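You operate a simulated robot arm through the tools that you are given. There is no shell and no other tool. Be economical: measure what you need, move in short steps, check, and stop when the job is done.

You are at the controls of a simulated two-armed robot. One attempt, no reset.

## Task
Take the small cream bag and leave it in the teal tray. Put the brown paper cup on the dark round plate. Take the lid off the white sugar tub and lay it down on the top of the steel table. Put the red striped packet on the top of the steel table away on the low table. Take the lid off the pink sugar tub and lay it down on the top of the wooden table. Take the white paper bag on the top of the wooden table and put it away on the top of the steel table. Take the lid off the blue sugar tub and lay it down on the top of the wooden table. Take the yellow striped packet and put it on top of the red reel. Put the blue paper bag on the shelf under the flap. Shut the glass door. Take the medium clear cup and put it on the pink card tray. Take the red lolly and leave it on the blue card tray. Open the left sink door. The order is free. Set down upright: brown paper cup, white paper bag, yellow striped packet, blue paper bag, medium clear cup.

It is judged by the outcome, as a careful person would: the job done as asked, and still so three seconds after it is handed in. It fails if anything else is knocked over, pushed out of place, dropped, spilled or broken. Lids that push on must go on centred and level and be pressed home; caps that screw on are set level and turned clockwise until they are tight.

## Robot
Two 7-joint arms with two-finger parallel grippers on one trunk, on a base that drives. Base frame: it is fixed to the floor where the robot stands at the start and does not move with it; the origin is under the middle of the robot, x ahead of it, y to its left, z up. Lengths are in m, angles in degrees, forces in N, time in s.
The left shoulder is at the start at [0.05, 0.187, 1.135], the right one opposite. With the tool pointing down near the work surface each hand reaches from about 0.1 to 0.46 m from the robot's upright axis, wherever it stands, measured 20 degrees to its own side. Places, roughly: blue card tray (14x23x3 cm) [-2.4, 4.3, 0.9]; blue paper bag (6x8x11 cm) [0.5, 5.5, 0.9]; blue sugar tub [-1.5, 0.5, 0.75]; brown paper cup (7x7x8 cm) [0.7, 1.6, 0.9]; dark round plate [0.5, 2, 0.9]; glass door [-2.7, 5.7, 1.3]; left sink door [-2.5, 2.9, 0.5]; low table [-4.5, 7.4, 0.5]; medium clear cup [-4.25, 5.5, 0.5]; pink card tray (14x23x3 cm) [-2.4, 4.2, 0.9]; pink sugar tub [-1.5, 1, 0.75]; red lolly (7x2x16 cm) [-4.2, 4.2, 1]; red reel (6x6x5 cm) [0.8, 5.7, 0.9]; red striped packet (5x5x5 cm) [0.6, 2.7, 0.9]; shelf under the flap [-2.8, 2, 1]; teal tray [0.7, 2.9, 0.9]; top of the steel table [0.7, 3.7, 0.9]; white paper bag (6x8x11 cm) [-1.6, 0.6, 0.9]; white sugar tub [0.5, 2.25, 1]; yellow striped packet (5x5x6 cm) [0.7, 5.8, 0.9]. Payload 3.43 kg a hand.
The tool frame of a hand sits at the grasp point between the pads (the TCP): z along the fingers, y along the line on which they close. The tips reach 0.03 m beyond it. Largest opening 0.094 m; finger width 0.028, thickness 0.01; the body of the gripper, 0.05 by 0.096 m, starts 0.055 m behind the TCP.
Orientation is that of the tool frame in the base frame, as [roll, pitch, yaw] about the fixed x, y, z axes, in that order (R = Rz(yaw) Ry(pitch) Rx(roll)). With the fingers straight down and closing along the base's y, the tool's x points along the base's -x, its y along +y and its z along -z.

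## Interface
- The arms move only by the tool apply_moves. It takes "left_plan", "right_plan" or both (then of equal length, played together; a hand with none holds still); each is a list of rows, each a list of 3 entries, a list of its own where there are three numbers: the shift along the base's x, y, z in units of 20 mm (1.0 is 20 mm), then the turn, a rotation vector about the base's x, y, z in units of 4 degrees (1.0 is 4 degrees), then the opening, from 0 (shut) to 1 (fully open). In form: [[[x, y, z], [wx, wy, wz], grip], ...]. A call has 1 to 10 rows; each row shifts and turns the commanded pose from where the row before left it. A call with a number of a shift or a turn outside -1 to 1 is refused whole. Each row takes 0.2 s and may step no farther than 0.05 m and 8.6 degrees from the row before; otherwise, or with a gripper value out of range, the whole call is refused. Where a pose cannot be reached the arm comes as near as it can. A force on the tool above 40 N (or 10 N above the force at the start of the call, whichever is more), or a blocked arm, ends the call early, and 0.2 s more pass. The fingers move at their own pace (about 0.153 m/s each) and stop on an object; they squeeze with about 41 N. The grip force told is the motor's: it shows also when the fingers shut on nothing. Time passes only in rows, and 0.2 s behind the last, so rows that do not move let the fingers close. The reply holds the time, the measured pose of the TCP, the force on the tool along the base axes, the opening and the grip force, in the units named above and with some noise, with the torque about the TCP (base axes, N m) and any sound that the robot's microphone picked up, and new pictures: "show" is both (left out), scene, wrist or none (wrist: the cameras of the hands that moved).
- Cameras (640 x 400 px; columns grow to the right, rows downward): "scene" is now at [0.1383, -0.0371, 1.2985]; the picture's right is [-0.41, -0.91, 0.00], its down [-0.51, 0.23, -0.83] and it looks along [0.76, -0.34, -0.56] (base axes); focal length 262 px, centre (320, 200). "left" rides on the left gripper at [0.076, -0.014, -0.103] in its tool frame; the picture's right is [0.18, 0.98, 0.00], its down [-0.75, 0.14, -0.64] and it looks along [-0.63, 0.12, 0.77] (tool axes); focal length 243 px, centre (320, 200). "right" rides on the right gripper at [0.076, 0.014, -0.102] in its tool frame; the picture's right is [-0.18, 0.98, 0.00], its down [-0.75, -0.14, -0.64] and it looks along [-0.63, -0.12, 0.77] (tool axes); focal length 243 px, centre (320, 200). There is no depth. A picture from a camera that has moved, and an enlarged one, comes with that camera's place and axes in the base frame and with its lens.
- move_column(by): slides the trunk up (or, below 0, down) by that many m; the arms and the scene camera ride with it, the base frame stays. It gives what a move gives, with no picture.
- drive_base(legs): drives the robot by 1 to 6 legs, each [ahead, left, turn to the left] in m, m and degrees, along the robot's own axes; the way and the turn of a leg run together, so that a leg with both is an arc; at most 1.5 m and 180 degrees a leg. The arms and the cameras ride along, it lands a little off, and it stops where it bumps. It gives what a move gives, and a new picture of the scene camera.
- pan_tilt(pan, tilt): turns the head with the scene camera to pan (to the left, within 80 degrees either way) and tilt (down, from -29 to 69), counted from straight ahead of the robot. It gives what a move gives, and a new picture of the scene camera.
- close_up(camera, box): a new picture of the part [left, top, right, bottom] of that camera's present view, enlarged. No time passes.
- job_done(): hands the job in; it is judged then, once.

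Go step by step. Nothing tells you exact positions but the pictures and the camera data: compare them with the known pose of the tool, close in by small moves and look again before you grip or let go. The budget is 535 turns and 360 pictures, counting those below and the enlarged ones. Unless the task says otherwise, let go and move clear before handing in, and close with one line.

The tools are called after ">>>" as name(argument=value, ...) on one line, values as JSON. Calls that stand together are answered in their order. apply_moves: Moves the arms, as the interface text tells. Its arguments: {"type":"object","properties":{"left_plan":{"type":"array","items":{"type":"array"}},"right_plan":{"type":"array","items":{"type":"array"}},"show":{"type":"string","enum":["both","scene","wrist","none"]}},"required":[]} The other tools are called the same way: move_column (by) slides the trunk up or down; drive_base (legs) drives the base; pan_tilt (pan, tilt) turns the head that bears the scene camera; close_up (camera, box) takes an enlarged picture of a part of a camera's view; job_done () hands the job in.

At the start:

```text
time_s: 0.0
left_tool_pos: [0.4031, 0.0331, 1.1087]
left_tcp_rot: [179.9, 0.0, -179.9]
left_ft_force: [0.3, -0.6, 0.1]
left_wrist_torque: [0.01, 0.0, -0.06]
left_gripper_width: 0.0937
left_finger_force: 0.0
right_tool_pos: [0.431, -0.3547, 1.0406]
right_tcp_rot: [180.0, 0.0, -179.9]
right_ft_force: [0.2, -0.1, -0.5]
right_wrist_torque: [0.02, 0.0, 0.04]
right_gripper_width: 0.0939
right_finger_force: 0.0
trunk travel left (down, up): [-0.35, 0.082]
robot x, y, heading: [0.0017, 0.0007, -0.2]
head pan, tilt: [-23.9, 34.2]
```

scene: 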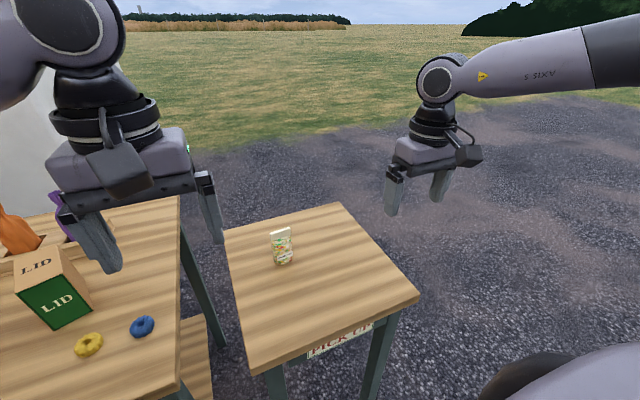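
right: 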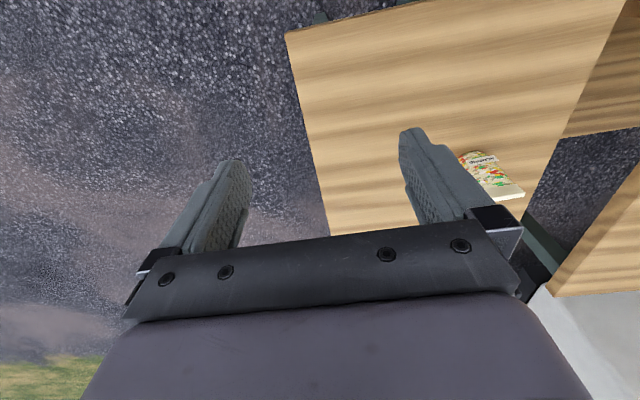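
left: 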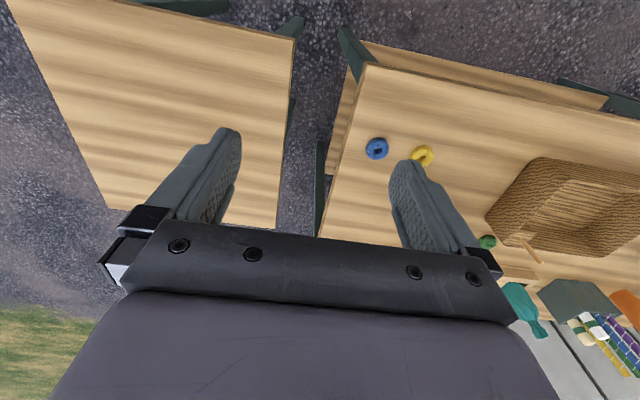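

I see a small packet on a wooden table ahead. I'll look closer and look around before moving.

>>> close_up(camera="scene", box=[220, 200, 380, 300])

>>> pan_tilt(pan=45, tilt=25)

```text
4.00 times, centred on (300, 250) of scene
camera zoom: at [0.1383, -0.0371, 1.2985], right [-0.41, -0.91, 0.0], down [-0.51, 0.23, -0.83], along [0.76, -0.34, -0.56], focal length 1048 px, centre (400, 0)
```

zoom: 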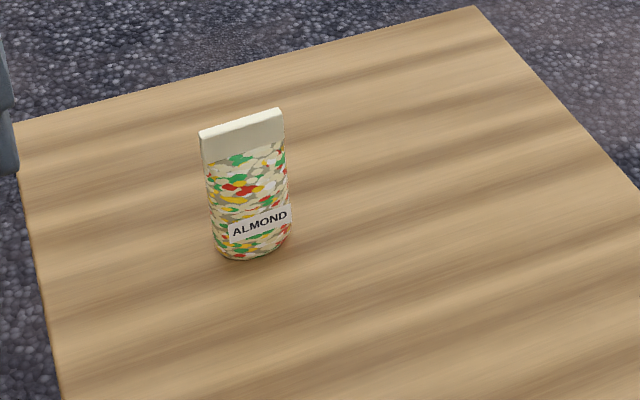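

```text
time_s: 1.4
left_tool_pos: [0.4011, 0.0323, 1.1093]
left_tcp_rot: [179.9, 0.0, 179.9]
left_ft_force: [-0.1, 0.6, 0.9]
left_wrist_torque: [0.0, -0.02, 0.02]
left_gripper_width: 0.0939
left_finger_force: 0.0
right_tool_pos: [0.4311, -0.3533, 1.0425]
right_tcp_rot: [-180.0, 0.0, -180.0]
right_ft_force: [0.5, -0.2, -0.6]
right_wrist_torque: [0.02, -0.01, -0.02]
right_gripper_width: 0.0938
right_finger_force: 0.0
trunk travel left (down, up): [-0.35, 0.082]
robot x, y, heading: [0.0034, 0.0014, -0.1]
head pan, tilt: [45.0, 25.0]
camera scene: at [0.1226, 0.0639, 1.313], right [0.71, -0.71, 0.0], down [-0.3, -0.3, -0.91], along [0.64, 0.64, -0.42], focal length 262 px, centre (320, 200)
```

scene: 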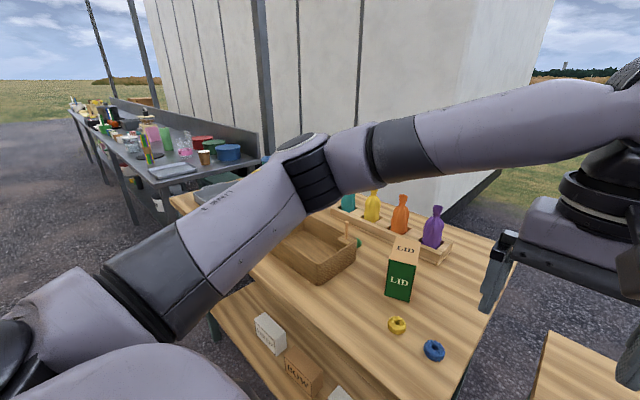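

The steel table extends to the left along y. I'll look further left.

>>> pan_tilt(pan=80, tilt=15)

>>> close_up(camera="scene", box=[320, 50, 640, 250])

```text
time_s: 2.4
left_tool_pos: [0.4023, 0.0315, 1.1092]
left_tcp_rot: [-180.0, -0.1, -180.0]
left_ft_force: [-0.1, 0.8, -0.7]
left_wrist_torque: [0.0, -0.01, 0.0]
left_gripper_width: 0.094
left_finger_force: 0.1
right_tool_pos: [0.431, -0.3538, 1.0417]
right_tcp_rot: [179.9, -0.1, 179.9]
right_ft_force: [1.2, 0.0, 0.0]
right_wrist_torque: [-0.01, 0.01, 0.01]
right_gripper_width: 0.0941
right_finger_force: 0.1
trunk travel left (down, up): [-0.35, 0.082]
robot x, y, heading: [0.0015, -0.0002, 0.0]
head pan, tilt: [80.0, 15.0]
camera scene: at [0.0737, 0.0908, 1.3292], right [0.98, -0.17, 0.0], down [-0.05, -0.26, -0.97], along [0.17, 0.95, -0.26], focal length 262 px, centre (320, 200)
```

scene: 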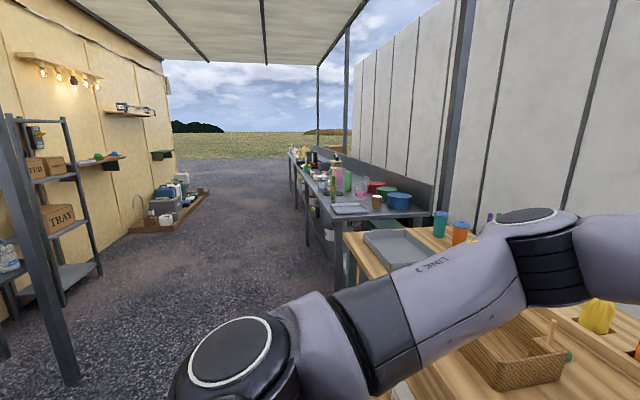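

```text
2.00 times, centred on (480, 150) of scene
camera zoom: at [0.0737, 0.0908, 1.3292], right [0.98, -0.17, 0.0], down [-0.05, -0.26, -0.97], along [0.17, 0.95, -0.26], focal length 524 px, centre (0, 300)
```

zoom: 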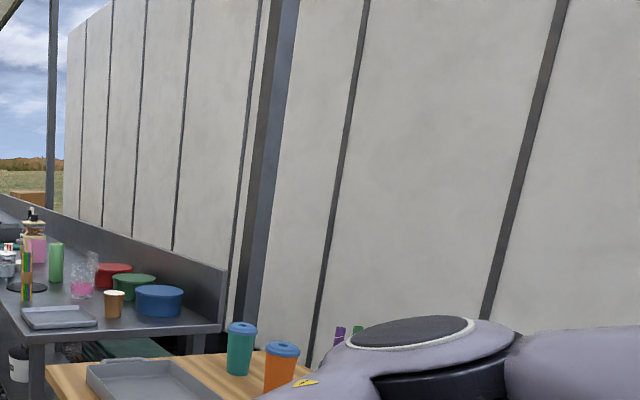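

The almond bag stands at about (0.60, -0.14) with the table top near z=0.79. I'll edge the base forward and re-look steeply down.

>>> pan_tilt(pan=-10, tilt=55)

>>> drive_base(legs=[[0.1, 0, 0]])

```text
time_s: 4.1
left_tool_pos: [0.4024, 0.032, 1.1094]
left_tcp_rot: [-179.9, 0.1, 180.0]
left_ft_force: [0.5, -1.3, 1.1]
left_wrist_torque: [0.03, -0.03, -0.01]
left_gripper_width: 0.0939
left_finger_force: 0.0
right_tool_pos: [0.4313, -0.3549, 1.0415]
right_tcp_rot: [-180.0, 0.0, -180.0]
right_ft_force: [0.4, 0.5, -0.7]
right_wrist_torque: [0.02, -0.01, -0.05]
right_gripper_width: 0.094
right_finger_force: 0.0
trunk travel left (down, up): [-0.35, 0.082]
robot x, y, heading: [-0.0007, 0.0001, 0.2]
head pan, tilt: [-10.0, 55.0]
camera scene: at [0.1284, -0.0137, 1.269], right [-0.17, -0.98, 0.0], down [-0.81, 0.14, -0.57], along [0.57, -0.1, -0.82], focal length 262 px, centre (320, 200)
```

scene: 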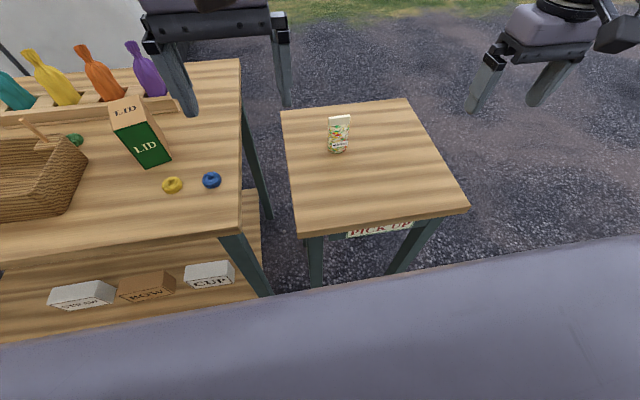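

```text
time_s: 5.2
left_tool_pos: [0.4793, 0.0384, 1.1103]
left_tcp_rot: [-179.9, 0.0, -179.6]
left_ft_force: [-0.7, 0.3, 1.0]
left_wrist_torque: [0.01, 0.02, 0.01]
left_gripper_width: 0.0939
left_finger_force: 0.0
right_tool_pos: [0.5093, -0.3489, 1.0431]
right_tcp_rot: [180.0, 0.1, -179.6]
right_ft_force: [-0.2, 0.3, 0.2]
right_wrist_torque: [-0.03, 0.01, -0.01]
right_gripper_width: 0.0943
right_finger_force: 0.1
trunk travel left (down, up): [-0.35, 0.082]
robot x, y, heading: [0.0793, 0.0045, 0.5]
head pan, tilt: [-10.0, 55.0]
stopped in leg 1: the robot was blocked; the commanded pose is now the measured one
camera scene: at [0.2048, -0.0099, 1.2692], right [-0.17, -0.99, 0.0], down [-0.81, 0.14, -0.57], along [0.57, -0.1, -0.82], focal length 262 px, centre (320, 200)
```

scene: 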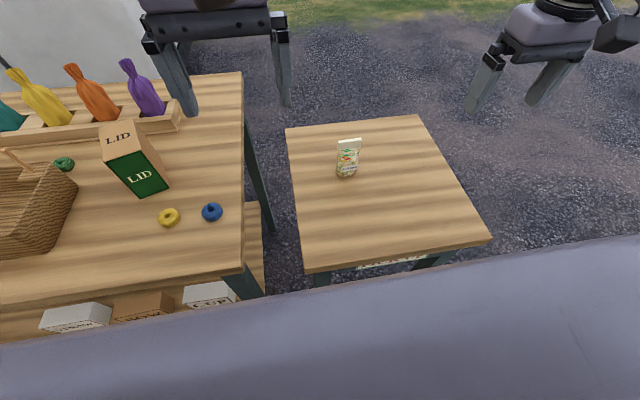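

The base is against the table; the bag is at about (0.603, -0.142), top z≈0.896. I'll move the right hand above it.

>>> apply_moves(right_plan=[[[0.47, 1, 0], [0, 0, 0], 1], [[0.47, 1, 0], [0, 0, 0], 1], [[0.47, 1, 0], [0, 0, 0], 1], [[0.47, 1, 0], [0, 0, 0], 1], [[0.47, 1, 0], [0, 0, 0], 1], [[0.47, 1, 0], [0, 0, 0], 1], [[0.47, 1, 0], [0, 0, 0], 1], [[0.47, 1, 0], [0, 0, 0], 1], [[0.47, 1, 0], [0, 0, 0], 1], [[0.47, 1, 0], [0, 0, 0], 1]])

```text
time_s: 7.4
left_tool_pos: [0.48, 0.0375, 1.1103]
left_tcp_rot: [-180.0, -0.1, -179.6]
left_ft_force: [0.9, -0.3, -0.4]
left_wrist_torque: [-0.01, 0.03, 0.0]
left_gripper_width: 0.0941
left_finger_force: 0.1
right_tool_pos: [0.5745, -0.1907, 1.0411]
right_tcp_rot: [179.9, 0.1, -179.9]
right_ft_force: [-0.8, -0.6, 0.2]
right_wrist_torque: [0.03, 0.0, -0.02]
right_gripper_width: 0.0941
right_finger_force: 0.0
right hand out of reach, approached as far as the arm can: row 8, 9, 10
trunk travel left (down, up): [-0.35, 0.082]
robot x, y, heading: [0.0774, 0.0017, 0.3]
head pan, tilt: [-10.0, 55.0]
camera scene: at [0.2061, -0.0104, 1.269], right [-0.17, -0.99, 0.0], down [-0.81, 0.14, -0.57], along [0.57, -0.1, -0.82], focal length 262 px, centre (320, 200)
camera right: at [0.4973, -0.1765, 1.1441], right [0.18, 0.98, 0.0], down [0.75, -0.14, 0.64], along [0.63, -0.12, -0.77], focal length 243 px, centre (320, 200)
```

scene: 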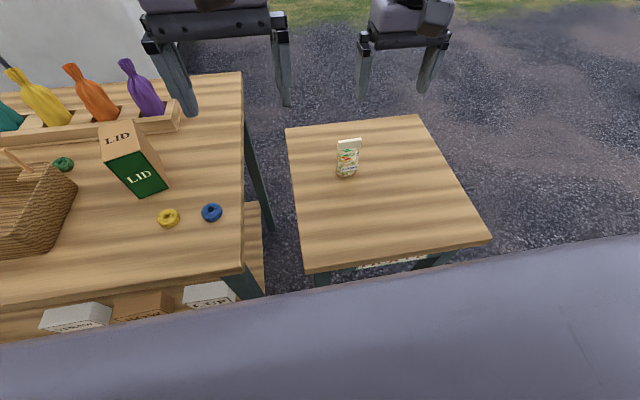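
right: 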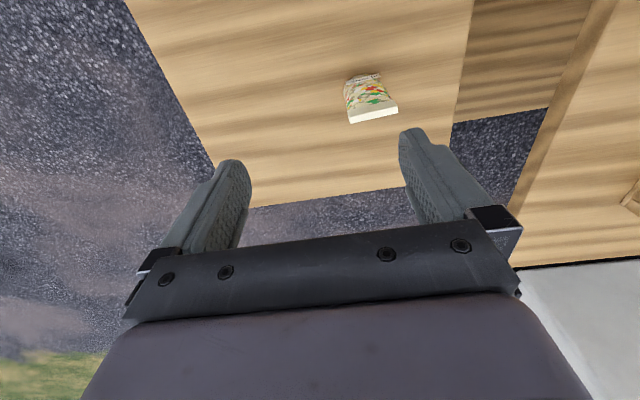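

The arm is at its reach limit while high; I'll align in y, then lower partway, and extend forward at lower height.

>>> apply_moves(right_plan=[[[-1, 1, 0], [0, 0, 0], 1], [[-0.5, 1, -0.5], [0, 0, 0], 1], [[0, 0.4, -1], [0, 0, 0], 1], [[0, 0, -1], [0, 0, 0], 1], [[0, 0, -1], [0, 0, 0], 1], [[1, 0, 0], [0, 0, 0], 1], [[1, 0, 0], [0, 0, 0], 1], [[1, 0, 0], [0, 0, 0], 1]], show="wrist")

```text
time_s: 9.2
left_tool_pos: [0.4803, 0.037, 1.1093]
left_tcp_rot: [180.0, 0.0, -179.7]
left_ft_force: [0.3, 0.0, 0.1]
left_wrist_torque: [0.0, 0.02, -0.05]
left_gripper_width: 0.0939
left_finger_force: 0.2
right_tool_pos: [0.5665, -0.1893, 0.9828]
right_tcp_rot: [179.9, 0.1, -179.7]
right_ft_force: [0.0, 0.7, 0.2]
right_wrist_torque: [0.01, -0.02, 0.02]
right_gripper_width: 0.094
right_finger_force: 0.0
right hand out of reach, approached as far as the arm can: row 2, 3, 5, 6, 7, 8
trunk travel left (down, up): [-0.35, 0.082]
robot x, y, heading: [0.0804, 0.0007, 0.3]
head pan, tilt: [-10.0, 55.0]
camera right: at [0.4891, -0.1766, 1.0851], right [0.18, 0.98, 0.0], down [0.75, -0.14, 0.64], along [0.63, -0.11, -0.77], focal length 243 px, centre (320, 200)
```

right: 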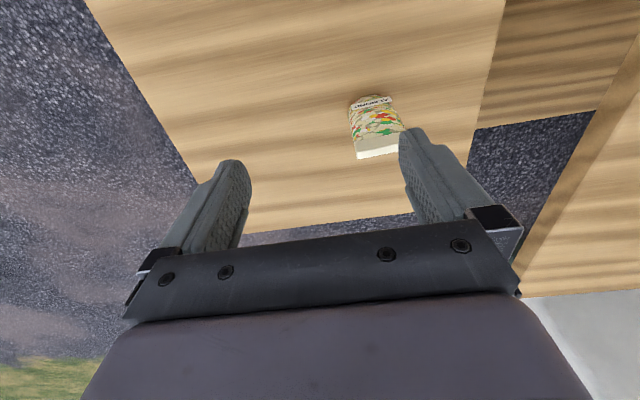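

Out of reach with a vertical tool; tilting the fingers forward by 40° brings the wrist closer. I'll tilt first in place, away from the bag.

>>> apply_moves(right_plan=[[[-1, 0, 0], [0, -1, 0], 1], [[-1, 0, 0.5], [0, -1, 0], 1], [[-1, 0, 0], [0, -1, 0], 1], [[0, 0, 0], [0, -1, 0], 1], [[0, 0, 0], [0, -1, 0], 1], [[0, 0, 0], [0, -1, 0], 1], [[0, 0, 0], [0, -1, 0], 1], [[0, 0, 0], [0, -1, 0], 1], [[0, 0, 0], [0, -1, 0], 1], [[0, 0, 0], [0, -1, 0], 1]], show="none")

```text
time_s: 11.4
left_tool_pos: [0.4807, 0.0379, 1.1097]
left_tcp_rot: [180.0, 0.0, -179.6]
left_ft_force: [-0.1, 1.0, 0.2]
left_wrist_torque: [0.0, 0.0, 0.02]
left_gripper_width: 0.0939
left_finger_force: 0.0
right_tool_pos: [0.5063, -0.1912, 0.9923]
right_tcp_rot: [-179.7, 40.2, -179.8]
right_ft_force: [-0.5, 0.2, -0.4]
right_wrist_torque: [-0.02, -0.02, 0.0]
right_gripper_width: 0.0941
right_finger_force: 0.1
trunk travel left (down, up): [-0.35, 0.082]
robot x, y, heading: [0.0767, 0.0014, 0.3]
head pan, tilt: [-10.0, 55.0]
```

>>> apply_moves(right_plan=[[[0, 1, 0], [0, 0, 0], 1], [[0, 1, 0], [0, 0, 0], 1], [[0, 0.45, -1], [0, 0, 0], 1], [[0, 0, -1], [0, 0, 0], 1], [[0, 0, -1], [0, 0, 0], 1], [[0, 0, -1], [0, 0, 0], 1]], show="wrist")

```text
time_s: 12.8
left_tool_pos: [0.4802, 0.0376, 1.1103]
left_tcp_rot: [179.9, 0.0, -179.6]
left_ft_force: [0.1, 0.6, -0.2]
left_wrist_torque: [-0.02, -0.02, 0.01]
left_gripper_width: 0.094
left_finger_force: 0.2
right_tool_pos: [0.5056, -0.1571, 0.921]
right_tcp_rot: [-180.0, 40.0, -179.7]
right_ft_force: [0.1, 0.9, -0.2]
right_wrist_torque: [-0.01, -0.01, -0.01]
right_gripper_width: 0.0941
right_finger_force: 0.1
right hand out of reach, approached as far as the arm can: row 5, 6
trunk travel left (down, up): [-0.35, 0.082]
robot x, y, heading: [0.0787, 0.0027, 0.3]
head pan, tilt: [-10.0, 55.0]
camera right: at [0.3806, -0.1425, 0.9506], right [0.14, 0.98, 0.12], down [0.16, -0.14, 0.98], along [0.98, -0.11, -0.18], focal length 243 px, centre (320, 200)
```

right: 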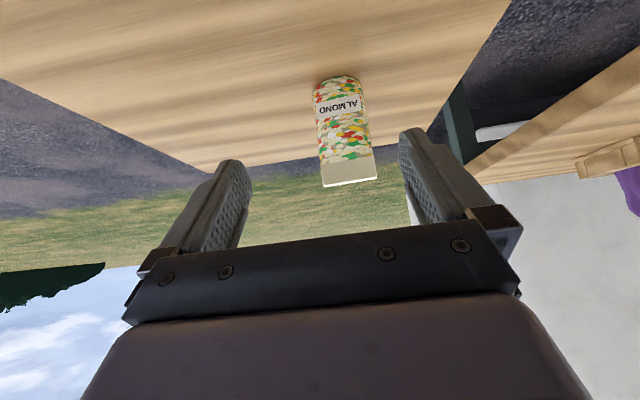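

Possibly the elbow is folded too tight here; going forward should help. I'll approach forward with small y correction.

>>> apply_moves(right_plan=[[[0.7, 0.4, 0], [0, 0, 0], 1], [[0.7, 0.4, -0.6], [0, 0, 0], 1], [[0.7, 0, -0.6], [0, 0, 0], 1], [[0.7, 0, -0.6], [0, 0, 0], 1]], show="wrist")

```text
time_s: 13.8
left_tool_pos: [0.4806, 0.0374, 1.1096]
left_tcp_rot: [180.0, 0.0, -179.6]
left_ft_force: [0.4, -0.1, 0.0]
left_wrist_torque: [-0.03, 0.03, 0.03]
left_gripper_width: 0.0939
left_finger_force: 0.1
right_tool_pos: [0.5558, -0.1746, 0.908]
right_tcp_rot: [-179.8, 40.1, -179.7]
right_ft_force: [0.1, -0.3, 0.3]
right_wrist_torque: [-0.01, 0.01, -0.02]
right_gripper_width: 0.0941
right_finger_force: 0.1
right hand out of reach, approached as far as the arm can: row 1, 2, 3, 4
trunk travel left (down, up): [-0.35, 0.082]
robot x, y, heading: [0.0795, 0.0013, 0.4]
head pan, tilt: [-10.0, 55.0]
camera right: at [0.4305, -0.1601, 0.9375], right [0.14, 0.98, 0.12], down [0.16, -0.14, 0.98], along [0.98, -0.11, -0.18], focal length 243 px, centre (320, 200)
```

right: 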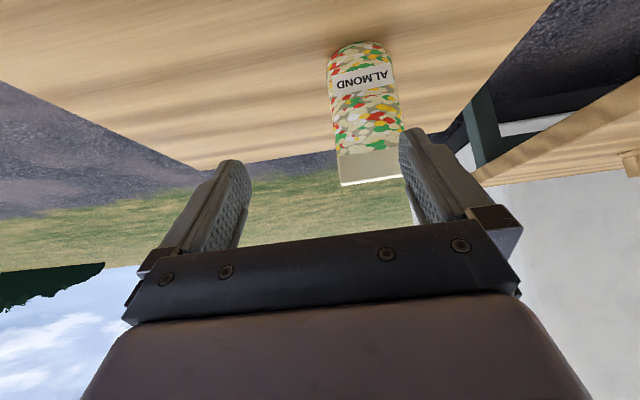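

The inward (y) reach is the limit. I'll raise the hand, back off slightly and turn the base left 20° so the bag lies more to the right hand's side.

>>> apply_moves(right_plan=[[[-0.5, 0, 1], [0, 0, 0], 1], [[-0.5, 0, 1], [0, 0, 0], 1], [[-0.5, 0, 1], [0, 0, 0], 1], [[0, 0, 1], [0, 0, 0], 1], [[0, 0, 1], [0, 0, 0], 1]], show="none")

>>> drive_base(legs=[[-0.03, 0, 0], [0, 0, 22]])

```text
time_s: 15.0
left_tool_pos: [0.4809, 0.0379, 1.1098]
left_tcp_rot: [180.0, 0.0, -179.6]
left_ft_force: [0.9, 0.3, 0.5]
left_wrist_torque: [0.01, -0.02, 0.0]
left_gripper_width: 0.0941
left_finger_force: 0.2
right_tool_pos: [0.5254, -0.174, 1.0082]
right_tcp_rot: [-179.8, 40.1, -179.7]
right_ft_force: [0.3, -0.2, -0.9]
right_wrist_torque: [0.03, -0.02, -0.01]
right_gripper_width: 0.0939
right_finger_force: 0.0
trunk travel left (down, up): [-0.35, 0.082]
robot x, y, heading: [0.0782, 0.0026, 0.2]
head pan, tilt: [-10.0, 55.0]
```

```text
time_s: 17.0
left_tool_pos: [0.4079, 0.1852, 1.1098]
left_tcp_rot: [-180.0, 0.0, -157.6]
left_ft_force: [0.0, 0.7, -0.2]
left_wrist_torque: [-0.01, 0.01, -0.01]
left_gripper_width: 0.0942
left_finger_force: 0.1
right_tool_pos: [0.5287, 0.0068, 1.008]
right_tcp_rot: [-179.8, 40.0, -157.7]
right_ft_force: [0.3, 0.5, 0.1]
right_wrist_torque: [0.0, -0.04, 0.0]
right_gripper_width: 0.0942
right_finger_force: 0.1
trunk travel left (down, up): [-0.35, 0.082]
robot x, y, heading: [0.0478, 0.0072, 22.2]
head pan, tilt: [-10.0, 55.0]
camera scene: at [0.1709, 0.039, 1.269], right [0.21, -0.98, 0.0], down [-0.8, -0.17, -0.57], along [0.56, 0.12, -0.82], focal length 262 px, centre (320, 200)
```

scene: 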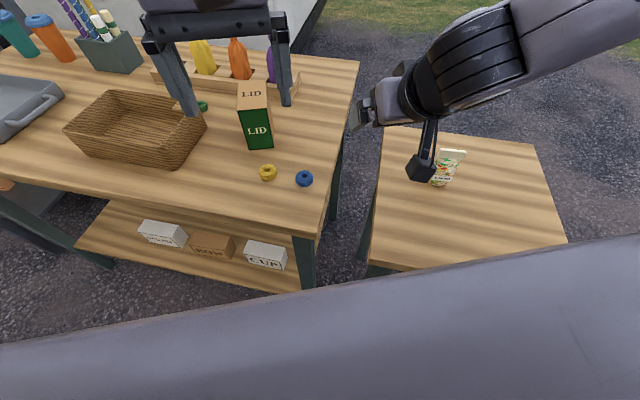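

Now I bring the hand back in y and undo the yaw, staying above the bag.

>>> apply_moves(right_plan=[[[0, -1, 0], [0, 0, -0.7], 1], [[0, -1, 0], [0, 0, -0.7], 1], [[0, -1, 0], [0, 0, -0.7], 1], [[0, -1, 0], [0, 0, -0.7], 1], [[0, -1, 0], [0, 0, -0.7], 1], [[0, -1, 0], [0, 0, -0.7], 1], [[0, -1, 0], [0, 0, -0.7], 1], [[0, -0.4, 0], [0, 0, -0.65], 1], [[0, 0, -1], [0, 0, 0], 1]])

```text
time_s: 19.0
left_tool_pos: [0.4086, 0.1849, 1.1102]
left_tcp_rot: [180.0, 0.0, -157.6]
left_ft_force: [-0.5, 0.2, 0.2]
left_wrist_torque: [0.01, 0.0, -0.01]
left_gripper_width: 0.0941
left_finger_force: 0.1
right_tool_pos: [0.5299, -0.1419, 0.9893]
right_tcp_rot: [-179.8, 40.0, -180.0]
right_ft_force: [-1.0, -0.2, -1.2]
right_wrist_torque: [0.02, -0.01, 0.0]
right_gripper_width: 0.0939
right_finger_force: 0.1
trunk travel left (down, up): [-0.35, 0.082]
robot x, y, heading: [0.0469, 0.0016, 22.5]
head pan, tilt: [-10.0, 55.0]
camera scene: at [0.1713, 0.0388, 1.2689], right [0.21, -0.98, 0.0], down [-0.8, -0.17, -0.57], along [0.56, 0.12, -0.82], focal length 262 px, centre (320, 200)
camera right: at [0.4044, -0.1275, 1.0177], right [0.14, 0.98, 0.12], down [0.16, -0.14, 0.98], along [0.98, -0.12, -0.18], focal length 243 px, centre (320, 200)
```

scene: 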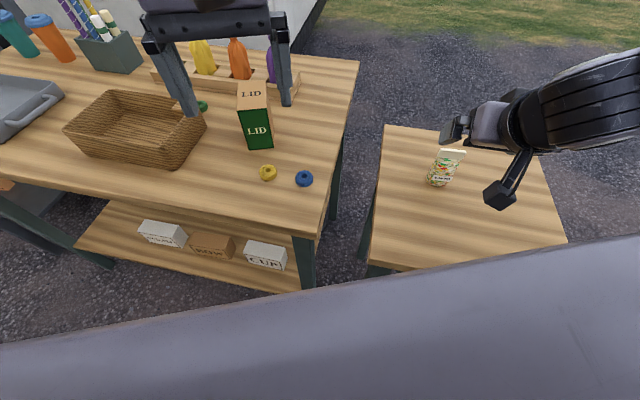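
right: 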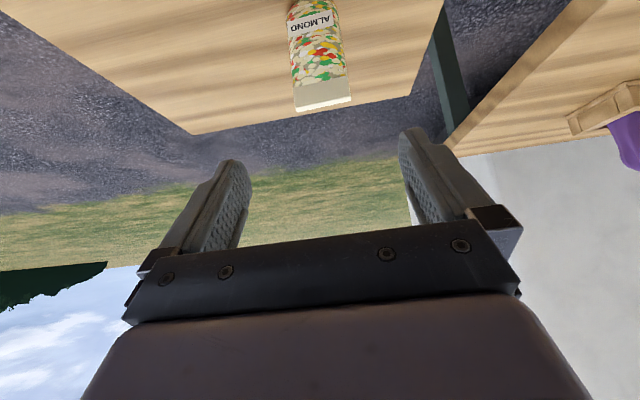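

Aligned. Descend in front of the bag, then push forward around it.

>>> apply_moves(right_plan=[[[0, 0.1, -1], [0, 0, 0], 1], [[0, 0, -1], [0, 0, 0], 1], [[0, 0, -1], [0, 0, 0], 1], [[0, 0, -1], [0, 0, 0], 1], [[0, 0, -1], [0, 0, 0], 1], [[0, 0, -1], [0, 0, 0], 1], [[0, 0, -0.6], [0, 0, 0], 1], [[1, 0, 0], [0, 0, 0], 1], [[1, 0, 0], [0, 0, 0], 1], [[1, 0, 0], [0, 0, 0], 1]], show="wrist")

```text
time_s: 21.2
left_tool_pos: [0.4082, 0.1861, 1.1087]
left_tcp_rot: [-179.9, 0.0, -157.6]
left_ft_force: [0.2, -0.1, -0.1]
left_wrist_torque: [-0.02, 0.01, -0.01]
left_gripper_width: 0.0941
left_finger_force: 0.1
right_tool_pos: [0.5893, -0.1391, 0.856]
right_tcp_rot: [-179.7, 40.1, -180.0]
right_ft_force: [-0.5, -0.7, -0.6]
right_wrist_torque: [0.0, 0.01, -0.01]
right_gripper_width: 0.0937
right_finger_force: 0.0
trunk travel left (down, up): [-0.35, 0.082]
robot x, y, heading: [0.0488, 0.0042, 22.6]
head pan, tilt: [-10.0, 55.0]
camera right: at [0.4641, -0.1252, 0.8856], right [0.14, 0.98, 0.12], down [0.16, -0.14, 0.98], along [0.98, -0.12, -0.18], focal length 243 px, centre (320, 200)
```

right: 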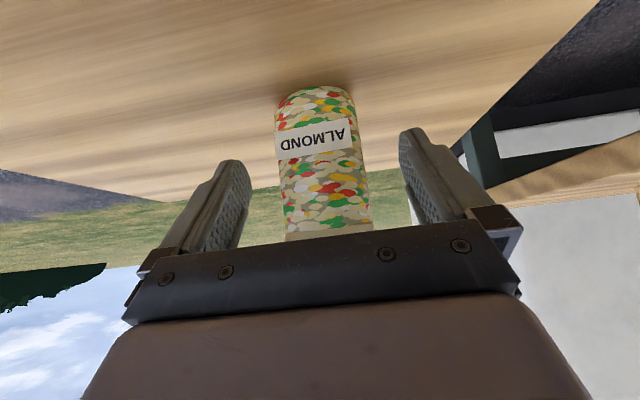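

>>> apply_moves(right_plan=[[[0.8, 0, 0], [0, 0, 0], 1], [[0, 0, 0], [0, 0, 0], 0], [[0, 0, 0], [0, 0, 0], 0], [[0, 0, 0], [0, 0, 0], 0], [[0, 0, 1], [0, 0, 0], 0], [[0, 0, 1], [0, 0, 0], 0], [[0, 0, 1], [0, 0, 0], 0], [[0, 0, 1], [0, 0, 0], 0]], show="wrist")

```text
time_s: 23.0
left_tool_pos: [0.4091, 0.1854, 1.1112]
left_tcp_rot: [-179.9, 0.1, -157.6]
left_ft_force: [-0.2, -0.7, 0.3]
left_wrist_torque: [0.0, 0.01, 0.03]
left_gripper_width: 0.0941
left_finger_force: 0.1
right_tool_pos: [0.6043, -0.1393, 0.9376]
right_tcp_rot: [-179.8, 40.0, -179.8]
right_ft_force: [0.4, 0.0, -0.5]
right_wrist_torque: [0.02, 0.03, 0.02]
right_gripper_width: 0.0537
right_finger_force: 41.2
trunk travel left (down, up): [-0.35, 0.082]
robot x, y, heading: [0.0472, 0.0018, 22.6]
head pan, tilt: [-10.0, 55.0]
camera right: at [0.48, -0.1255, 0.9664], right [0.14, 0.98, 0.12], down [0.16, -0.14, 0.98], along [0.98, -0.12, -0.18], focal length 243 px, centre (320, 200)
```

right: 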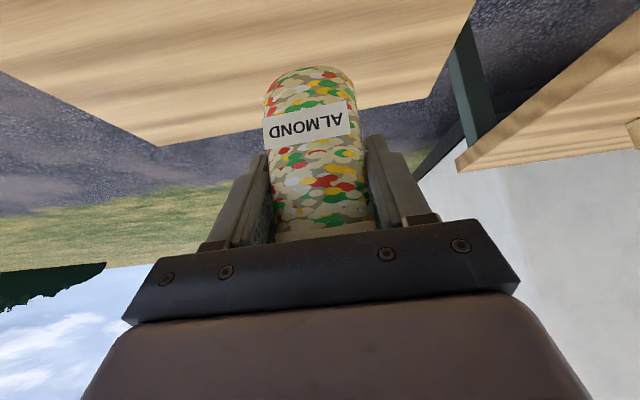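

The bag is gripped (54 mm). I'll lift and retract, then back off and drive left along the steel table.

>>> apply_moves(right_plan=[[[-1, -0.3, 1], [0, 0, 0], 0], [[-1, -0.3, 1], [0, 0, 0], 0], [[-1, -0.3, 1], [0, 0, 0], 0], [[-1, -0.3, 1], [0, 0, 0], 0], [[-1, -0.3, 0.5], [0, 0, 0], 0], [[-1, -0.3, 0], [0, 0, 0], 0]], show="none")

>>> pan_tilt(pan=30, tilt=25)

>>> drive_base(legs=[[-0.22, 0, 0], [0, 0, -22.6], [0, 1.4, 0]])

```text
time_s: 24.4
left_tool_pos: [0.4083, 0.1844, 1.11]
left_tcp_rot: [180.0, 0.0, -157.6]
left_ft_force: [0.0, 0.3, 0.0]
left_wrist_torque: [0.01, -0.03, 0.0]
left_gripper_width: 0.094
left_finger_force: 0.1
right_tool_pos: [0.5202, -0.1684, 1.0328]
right_tcp_rot: [-179.9, 40.0, -179.9]
right_ft_force: [-0.3, -0.3, -0.5]
right_wrist_torque: [-0.01, -0.02, 0.0]
right_gripper_width: 0.0535
right_finger_force: 41.0
right hand out of reach, approached as far as the arm can: row 5, 6
trunk travel left (down, up): [-0.35, 0.082]
robot x, y, heading: [0.0433, 0.0052, 22.5]
head pan, tilt: [-10.0, 55.0]
```

```text
time_s: 25.5
left_tool_pos: [0.4085, 0.1867, 1.1089]
left_tcp_rot: [180.0, 0.0, -157.5]
left_ft_force: [0.3, 0.0, -0.3]
left_wrist_torque: [0.02, 0.01, 0.0]
left_gripper_width: 0.0938
left_finger_force: 0.0
right_tool_pos: [0.5212, -0.1665, 1.0328]
right_tcp_rot: [-179.8, 40.1, -179.9]
right_ft_force: [-0.4, 0.8, -0.4]
right_wrist_torque: [-0.03, 0.01, -0.01]
right_gripper_width: 0.0536
right_finger_force: 41.0
trunk travel left (down, up): [-0.35, 0.082]
robot x, y, heading: [0.0478, 0.0038, 22.2]
head pan, tilt: [30.0, 25.0]
camera scene: at [0.1571, 0.0963, 1.3129], right [0.79, -0.61, 0.0], down [-0.26, -0.33, -0.91], along [0.56, 0.72, -0.42], focal length 262 px, centre (320, 200)
```

scene: 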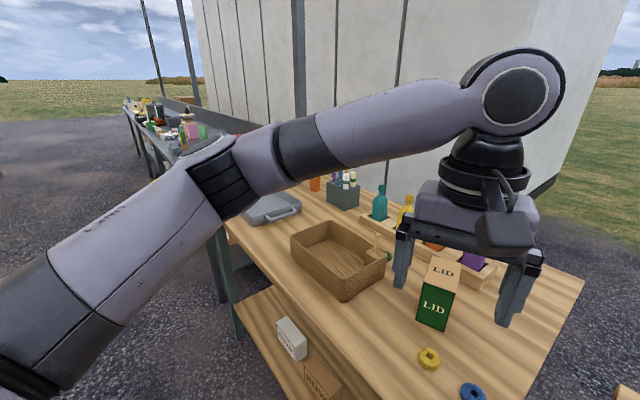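

```text
time_s: 34.9
left_tool_pos: [0.2572, 1.3469, 1.1096]
left_tcp_rot: [-180.0, 0.1, 179.7]
left_ft_force: [0.0, -0.9, 0.6]
left_wrist_torque: [-0.02, -0.01, -0.02]
left_gripper_width: 0.0941
left_finger_force: 0.0
right_tool_pos: [0.2262, 0.9764, 1.0323]
right_tcp_rot: [-179.7, 40.1, 157.5]
right_ft_force: [-0.3, -0.7, -1.1]
right_wrist_torque: [-0.01, 0.0, -0.02]
right_gripper_width: 0.0532
right_finger_force: 41.1
trunk travel left (down, up): [-0.35, 0.082]
robot x, y, heading: [-0.1471, 1.3199, -0.3]
head pan, tilt: [30.0, 25.0]
camera scene: at [-0.0089, 1.3605, 1.313], right [0.49, -0.87, 0.0], down [-0.37, -0.21, -0.91], along [0.79, 0.45, -0.42], focal length 262 px, centre (320, 200)
```

scene: 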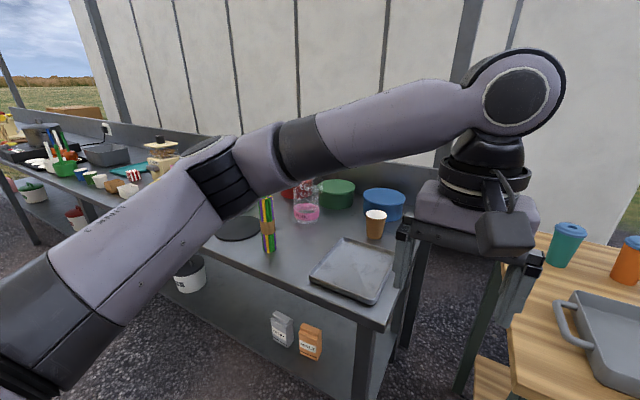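

The brown cup stands at about (0.69, 1.57) on the steel table (surface ≈0.86, front edge x≈0.36). I'll drive forward to the table and tilt the left hand.

>>> drive_base(legs=[[0.18, 0.05, 0]])

>>> apply_moves(left_plan=[[[0, 0.5, 0], [0, -1, 0], 1], [[0, 0.5, 0], [0, -1, 0], 1], [[0, 0.5, 0], [0, -1, 0], 1], [[0, 0.5, 0], [0, -1, 0], 1], [[0, 0.5, 0], [0, -1, 0], 1], [[0, 0.5, 0], [0, -1, 0], 1], [[0, 0.5, 0], [0, -1, 0], 1], [[0, 0.5, 0], [0, -1, 0], 1], [[0, 0.5, 0], [0, -1, 0], 1], [[0, 0.5, 0], [0, -1, 0], 1]])

```text
time_s: 36.5
left_tool_pos: [0.4354, 1.3931, 1.1099]
left_tcp_rot: [180.0, -0.1, 179.7]
left_ft_force: [-0.3, 1.5, 0.1]
left_wrist_torque: [-0.03, 0.02, 0.04]
left_gripper_width: 0.094
left_finger_force: 0.1
right_tool_pos: [0.4036, 1.0247, 1.0319]
right_tcp_rot: [-179.7, 40.0, 157.5]
right_ft_force: [0.0, 0.5, -0.5]
right_wrist_torque: [-0.03, 0.04, -0.01]
right_gripper_width: 0.0534
right_finger_force: 41.5
trunk travel left (down, up): [-0.35, 0.082]
robot x, y, heading: [0.032, 1.3644, -0.6]
head pan, tilt: [30.0, 25.0]
camera scene: at [0.1692, 1.4088, 1.3129], right [0.49, -0.87, 0.0], down [-0.37, -0.21, -0.91], along [0.79, 0.45, -0.42], focal length 262 px, centre (320, 200)
```

scene: 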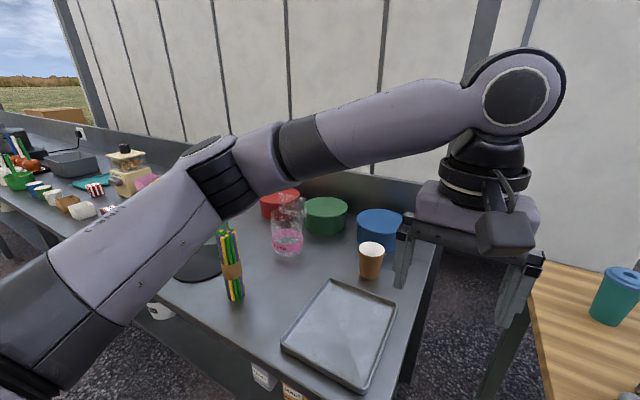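

```text
time_s: 38.7
left_tool_pos: [0.4355, 1.4948, 1.1098]
left_tcp_rot: [179.7, 40.1, 179.6]
left_ft_force: [0.5, 0.5, -0.3]
left_wrist_torque: [-0.01, 0.01, -0.01]
left_gripper_width: 0.0937
left_finger_force: 0.0
right_tool_pos: [0.4038, 1.0254, 1.0323]
right_tcp_rot: [-179.8, 40.0, 157.5]
right_ft_force: [0.5, 0.3, -1.3]
right_wrist_torque: [-0.02, -0.01, -0.03]
right_gripper_width: 0.0534
right_finger_force: 40.8
trunk travel left (down, up): [-0.35, 0.082]
robot x, y, heading: [0.0309, 1.3655, -0.4]
head pan, tilt: [30.0, 25.0]
camera scene: at [0.1685, 1.4088, 1.313], right [0.49, -0.87, 0.0], down [-0.37, -0.21, -0.91], along [0.79, 0.45, -0.42], focal length 262 px, centre (320, 200)
camera left: at [0.31, 1.4813, 1.1379], right [-0.14, 0.98, -0.12], down [0.16, 0.14, 0.98], along [0.98, 0.11, -0.18], focal length 243 px, centre (320, 200)
```

scene: 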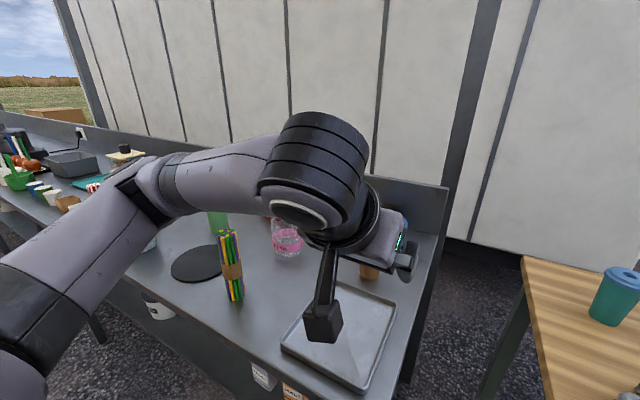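
left: 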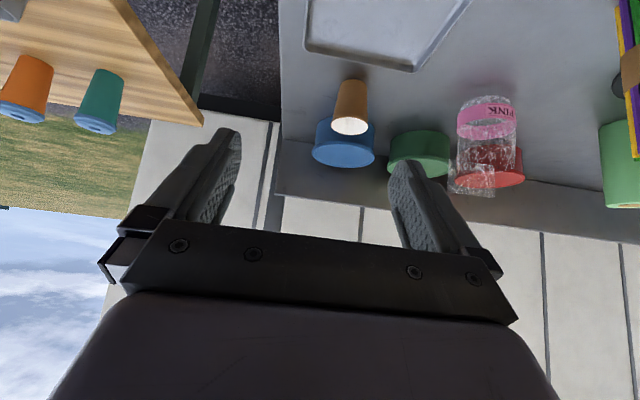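

Cup at about (0.70, 1.566), rim ~0.915. I approach to just in front of it with more tilt.

>>> apply_moves(left_plan=[[[1, 0.5, 0], [0, -0.5, 0], 1], [[1, 0.5, 0], [0, -0.5, 0], 1], [[1, 0.5, 0], [0, -0.5, 0], 1], [[1, 0.5, -1], [0, -0.5, 0], 1], [[1, 0.5, -1], [0, -0.5, 0], 1], [[0.5, 0.5, -1], [0, 0, 0], 1], [[0, 0.5, -1], [0, 0, 0], 1], [[0, 0.1, -1], [0, 0, 0], 1]], show="wrist")

```text
time_s: 40.5
left_tool_pos: [0.544, 1.5679, 1.0109]
left_tcp_rot: [179.8, 50.1, 179.5]
left_ft_force: [0.8, 1.4, 0.0]
left_wrist_torque: [-0.06, -0.01, 0.0]
left_gripper_width: 0.0942
left_finger_force: 0.0
right_tool_pos: [0.4017, 1.0244, 1.0329]
right_tcp_rot: [-179.8, 40.0, 157.5]
right_ft_force: [0.0, 0.1, -1.0]
right_wrist_torque: [-0.02, 0.01, 0.0]
right_gripper_width: 0.0534
right_finger_force: 40.6
trunk travel left (down, up): [-0.35, 0.082]
robot x, y, heading: [0.0321, 1.3608, -0.5]
head pan, tilt: [30.0, 25.0]
camera left: at [0.4162, 1.554, 1.0162], right [-0.11, 0.98, -0.14], down [-0.01, 0.14, 0.99], along [0.99, 0.11, -0.01], focal length 243 px, centre (320, 200)
```

left: 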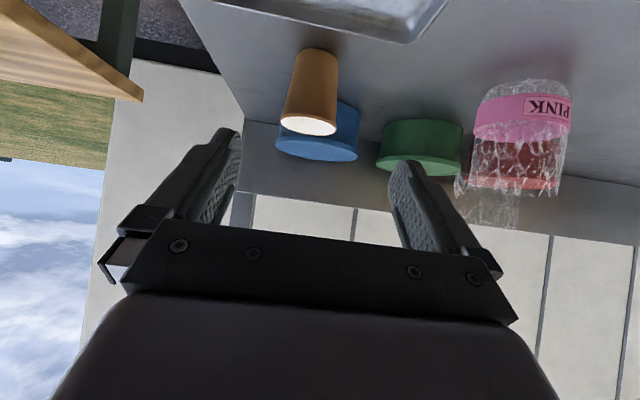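

Refined: cup at (0.70, 1.561), surface ≈0.848. Descend, then go forward around it.

>>> apply_moves(left_plan=[[[0.2, -0.2, -1], [0, 0, 0], 1], [[0.2, -0.15, -1], [0, 0, 0], 1], [[0.3, 0, -1], [0, 0, 0], 1], [[0.5, 0, -1], [0, 0, 0], 1], [[0.8, 0, -1], [0, 0, 0], 1], [[1, 0, -0.2], [0, 0, 0], 1], [[1, 0, 0], [0, 0, 0], 1], [[1, 0, 0], [0, 0, 0], 1], [[1, 0, 0], [0, 0, 0], 1], [[1, 0, 0], [0, 0, 0], 1]], show="wrist")

```text
time_s: 41.8
left_tool_pos: [0.5897, 1.5607, 0.9069]
left_tcp_rot: [179.7, 49.3, 179.5]
left_ft_force: [-14.1, -0.4, 7.2]
left_wrist_torque: [0.33, 0.3, 0.49]
left_gripper_width: 0.0938
left_finger_force: 0.1
right_tool_pos: [0.4026, 1.027, 1.0332]
right_tcp_rot: [-179.8, 40.0, 157.5]
right_ft_force: [0.7, 0.3, 0.6]
right_wrist_torque: [0.0, 0.04, -0.02]
right_gripper_width: 0.0537
right_finger_force: 41.4
trunk travel left (down, up): [-0.35, 0.082]
robot x, y, heading: [0.0302, 1.3652, -0.2]
head pan, tilt: [30.0, 25.0]
stopped in row 6 (left hand): the force on the tool passed its limit (the readings are from after the stop); the commanded pose is now the measured one
camera left: at [0.4626, 1.5463, 0.9154], right [-0.12, 0.98, -0.14], down [0.0, 0.14, 0.99], along [0.99, 0.11, -0.02], focal length 243 px, centre (320, 200)
```

left: 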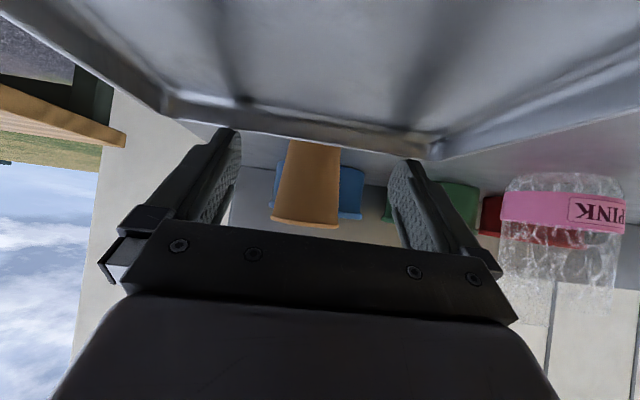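

The camera housing under the hand probably touched the grey tray. I'll back up and check whether the tray shifted.

>>> apply_moves(left_plan=[[[-0.3, 0, 1], [0, 0, 0], 1], [[0, 0, 1], [0, 0, 0], 1], [[0, 0, 1], [0, 0, 0], 1], [[0, 0, 1], [0, 0, 0], 1], [[0, 0, 1], [0, 0, 0], 1]])

```text
time_s: 43.0
left_tool_pos: [0.5855, 1.56, 1.0063]
left_tcp_rot: [179.6, 49.4, 179.6]
left_ft_force: [-0.1, -1.0, 0.3]
left_wrist_torque: [0.03, 0.02, -0.04]
left_gripper_width: 0.0941
left_finger_force: 0.1
right_tool_pos: [0.404, 1.0249, 1.0329]
right_tcp_rot: [-179.8, 40.0, 157.5]
right_ft_force: [0.1, 1.1, -0.4]
right_wrist_torque: [0.0, -0.02, -0.01]
right_gripper_width: 0.0536
right_finger_force: 41.3
trunk travel left (down, up): [-0.35, 0.082]
robot x, y, heading: [0.0308, 1.3633, -0.2]
head pan, tilt: [30.0, 25.0]
camera scene: at [0.1684, 1.4087, 1.313], right [0.49, -0.87, 0.0], down [-0.37, -0.21, -0.91], along [0.79, 0.45, -0.42], focal length 262 px, centre (320, 200)
camera left: at [0.4586, 1.5465, 1.0142], right [-0.12, 0.98, -0.14], down [0.0, 0.14, 0.99], along [0.99, 0.11, -0.02], focal length 243 px, centre (320, 200)
```

scene: 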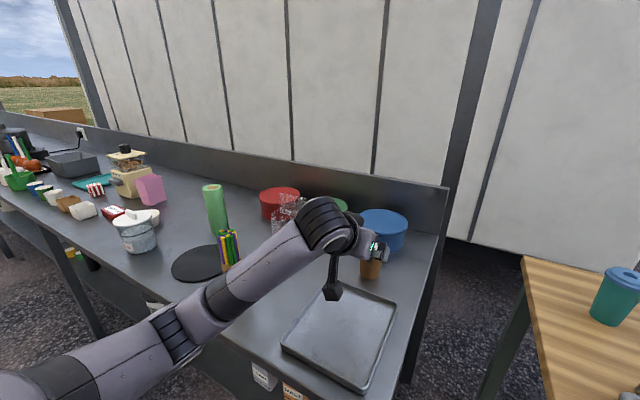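
left: 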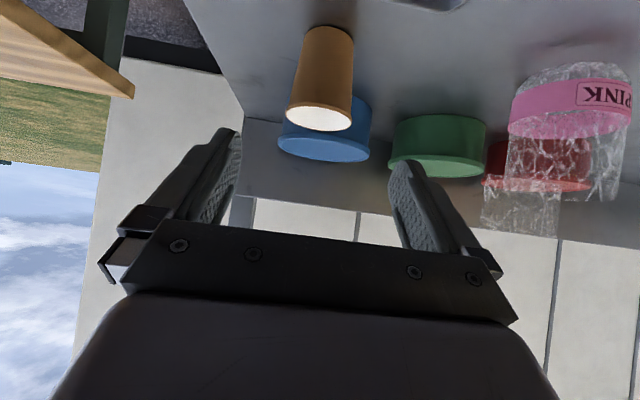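

The tray didn't move. With a steeper 35° tilt the camera stays high; I'll go above the cup then descend along the tool axis.

>>> apply_moves(left_plan=[[[0.72, 0, 0.3], [0, 0.9, 0], 1], [[0.72, 0, 0], [0, 0.9, 0], 1], [[0.72, 0, 0], [0, 0.9, 0], 1], [[0.72, 0.1, -0.3], [0, 0.9, 0], 1]], show="wrist")

```text
time_s: 44.0
left_tool_pos: [0.6443, 1.5622, 1.0067]
left_tcp_rot: [179.8, 35.0, 179.5]
left_ft_force: [0.0, 1.1, -0.1]
left_wrist_torque: [-0.02, -0.01, 0.03]
left_gripper_width: 0.0939
left_finger_force: 0.0
right_tool_pos: [0.405, 1.0259, 1.0332]
right_tcp_rot: [-179.8, 40.1, 157.5]
right_ft_force: [-0.2, 0.5, -0.2]
right_wrist_torque: [0.03, -0.02, -0.01]
right_gripper_width: 0.0537
right_finger_force: 40.7
trunk travel left (down, up): [-0.35, 0.082]
robot x, y, heading: [0.0318, 1.3648, -0.2]
head pan, tilt: [30.0, 25.0]
camera left: at [0.5221, 1.549, 1.0463], right [-0.15, 0.98, -0.1], down [0.25, 0.14, 0.96], along [0.96, 0.11, -0.27], focal length 243 px, centre (320, 200)
```

left: 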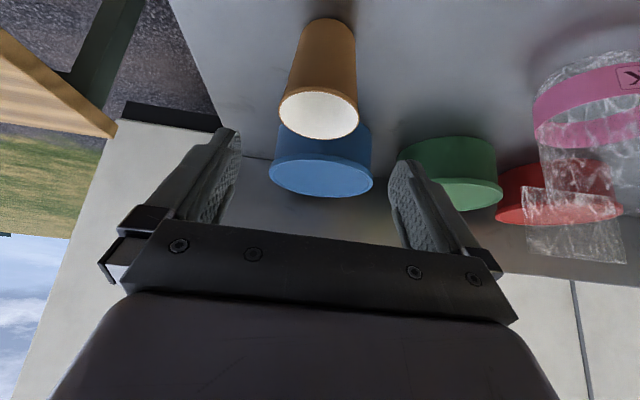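

>>> apply_moves(left_plan=[[[0.38, 0, -0.85], [0, 0, 0], 1], [[0.38, 0, -0.85], [0, 0, 0], 1], [[0.38, 0, -0.85], [0, 0, 0], 1], [[0.38, 0, -0.85], [0, 0, 0], 1], [[0.38, 0, -0.85], [0, 0, 0], 1], [[0.38, 0, -0.85], [0, 0, 0], 1]], show="wrist")

```text
time_s: 45.4
left_tool_pos: [0.6886, 1.5623, 0.9038]
left_tcp_rot: [179.7, 35.0, 179.6]
left_ft_force: [-0.5, 0.3, -0.1]
left_wrist_torque: [-0.04, 0.02, -0.01]
left_gripper_width: 0.0943
left_finger_force: 0.1
right_tool_pos: [0.404, 1.0245, 1.0332]
right_tcp_rot: [-179.8, 40.1, 157.5]
right_ft_force: [-0.6, 0.0, -0.4]
right_wrist_torque: [-0.02, 0.01, -0.02]
right_gripper_width: 0.0533
right_finger_force: 40.9
trunk travel left (down, up): [-0.35, 0.082]
robot x, y, heading: [0.0304, 1.3688, -0.4]
head pan, tilt: [30.0, 25.0]
camera left: at [0.5678, 1.5491, 0.9427], right [-0.15, 0.98, -0.1], down [0.25, 0.14, 0.96], along [0.96, 0.12, -0.27], focal length 243 px, centre (320, 200)
```

left: 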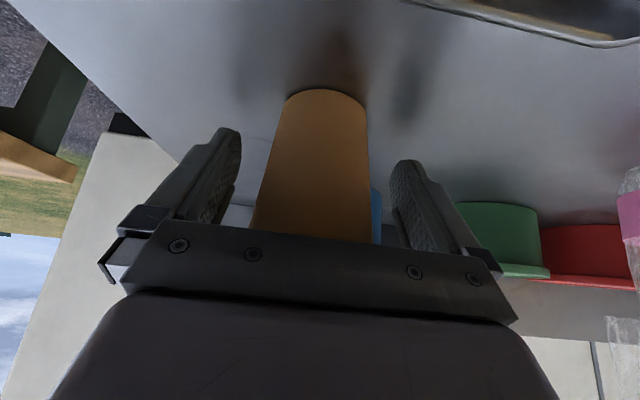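

>>> apply_moves(left_plan=[[[0, 0, 0], [0, 0, 0], 0.6], [[0, 0, 0], [0, 0, 0], 0.6], [[0, 0, 0.5], [0, 0, 0], 0.6], [[0, 0, 1], [0, 0, 0], 0.6], [[0, 0, 1], [0, 0, 0], 0.6], [[-0.3, 0, 1], [0, 0, 0], 0.6]], show="wrist")

```text
time_s: 46.8
left_tool_pos: [0.682, 1.5624, 0.9748]
left_tcp_rot: [179.8, 35.0, 179.7]
left_ft_force: [-0.6, -0.3, 0.5]
left_wrist_torque: [0.0, 0.01, -0.03]
left_gripper_width: 0.0607
left_finger_force: 40.7
right_tool_pos: [0.4036, 1.025, 1.0318]
right_tcp_rot: [-179.8, 40.1, 157.6]
right_ft_force: [0.6, 0.0, -0.2]
right_wrist_torque: [0.01, 0.0, 0.01]
right_gripper_width: 0.0535
right_finger_force: 41.1
trunk travel left (down, up): [-0.35, 0.082]
robot x, y, heading: [0.0299, 1.3633, -0.4]
head pan, tilt: [30.0, 25.0]
camera left: at [0.5613, 1.5479, 1.0135], right [-0.15, 0.98, -0.1], down [0.25, 0.14, 0.96], along [0.96, 0.11, -0.27], focal length 243 px, centre (320, 200)
```

left: 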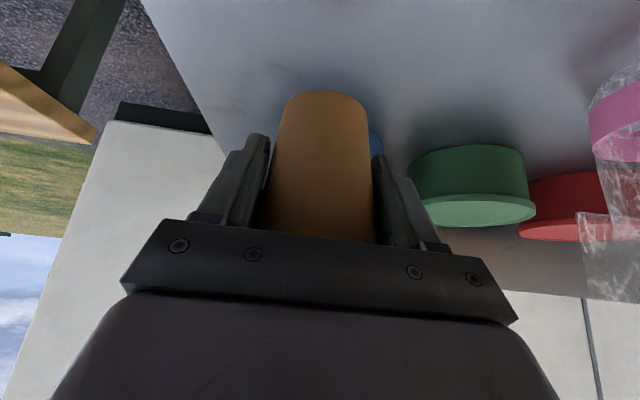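

Cup held. Raise high and retract so that I can carry it over the straw bundle toward the plate.

>>> apply_moves(left_plan=[[[-0.5, 0, 1], [0, 0, 0], 0.6], [[-1, 0, 1], [0, 0, 0], 0.6], [[-1, 0, 1], [0, 0, 0], 0.6], [[-1, 0, 1], [0, 0, 0], 0.6], [[-1, 0, 1], [0, 0, 0], 0.6], [[-1, 0, 1], [0, 0, 0], 0.6], [[-1, 0, 1], [0, 0, 0], 0.6], [[-1, 0, 0.5], [0, 0, 0], 0.6], [[-1, 0, 0], [0, 0, 0], 0.6], [[-1, 0, 0], [0, 0, 0], 0.6]], show="scene")

```text
time_s: 49.0
left_tool_pos: [0.4917, 1.5624, 1.1227]
left_tcp_rot: [179.8, 35.1, 179.7]
left_ft_force: [-0.4, -0.7, -0.2]
left_wrist_torque: [-0.03, 0.02, -0.01]
left_gripper_width: 0.0603
left_finger_force: 41.4
right_tool_pos: [0.404, 1.0258, 1.0331]
right_tcp_rot: [-179.8, 40.0, 157.5]
right_ft_force: [-0.1, -0.5, -0.3]
right_wrist_torque: [-0.03, -0.02, 0.02]
right_gripper_width: 0.0534
right_finger_force: 40.9
trunk travel left (down, up): [-0.35, 0.082]
robot x, y, heading: [0.0297, 1.363, -0.2]
head pan, tilt: [30.0, 25.0]
camera scene: at [0.1682, 1.4089, 1.313], right [0.49, -0.87, 0.0], down [-0.37, -0.21, -0.91], along [0.79, 0.45, -0.42], focal length 262 px, centre (320, 200)
```

scene: 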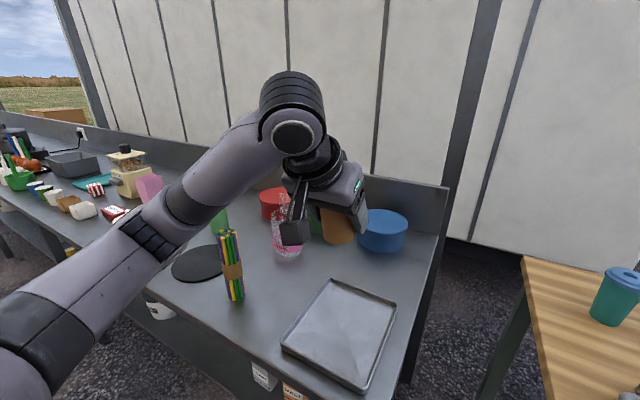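

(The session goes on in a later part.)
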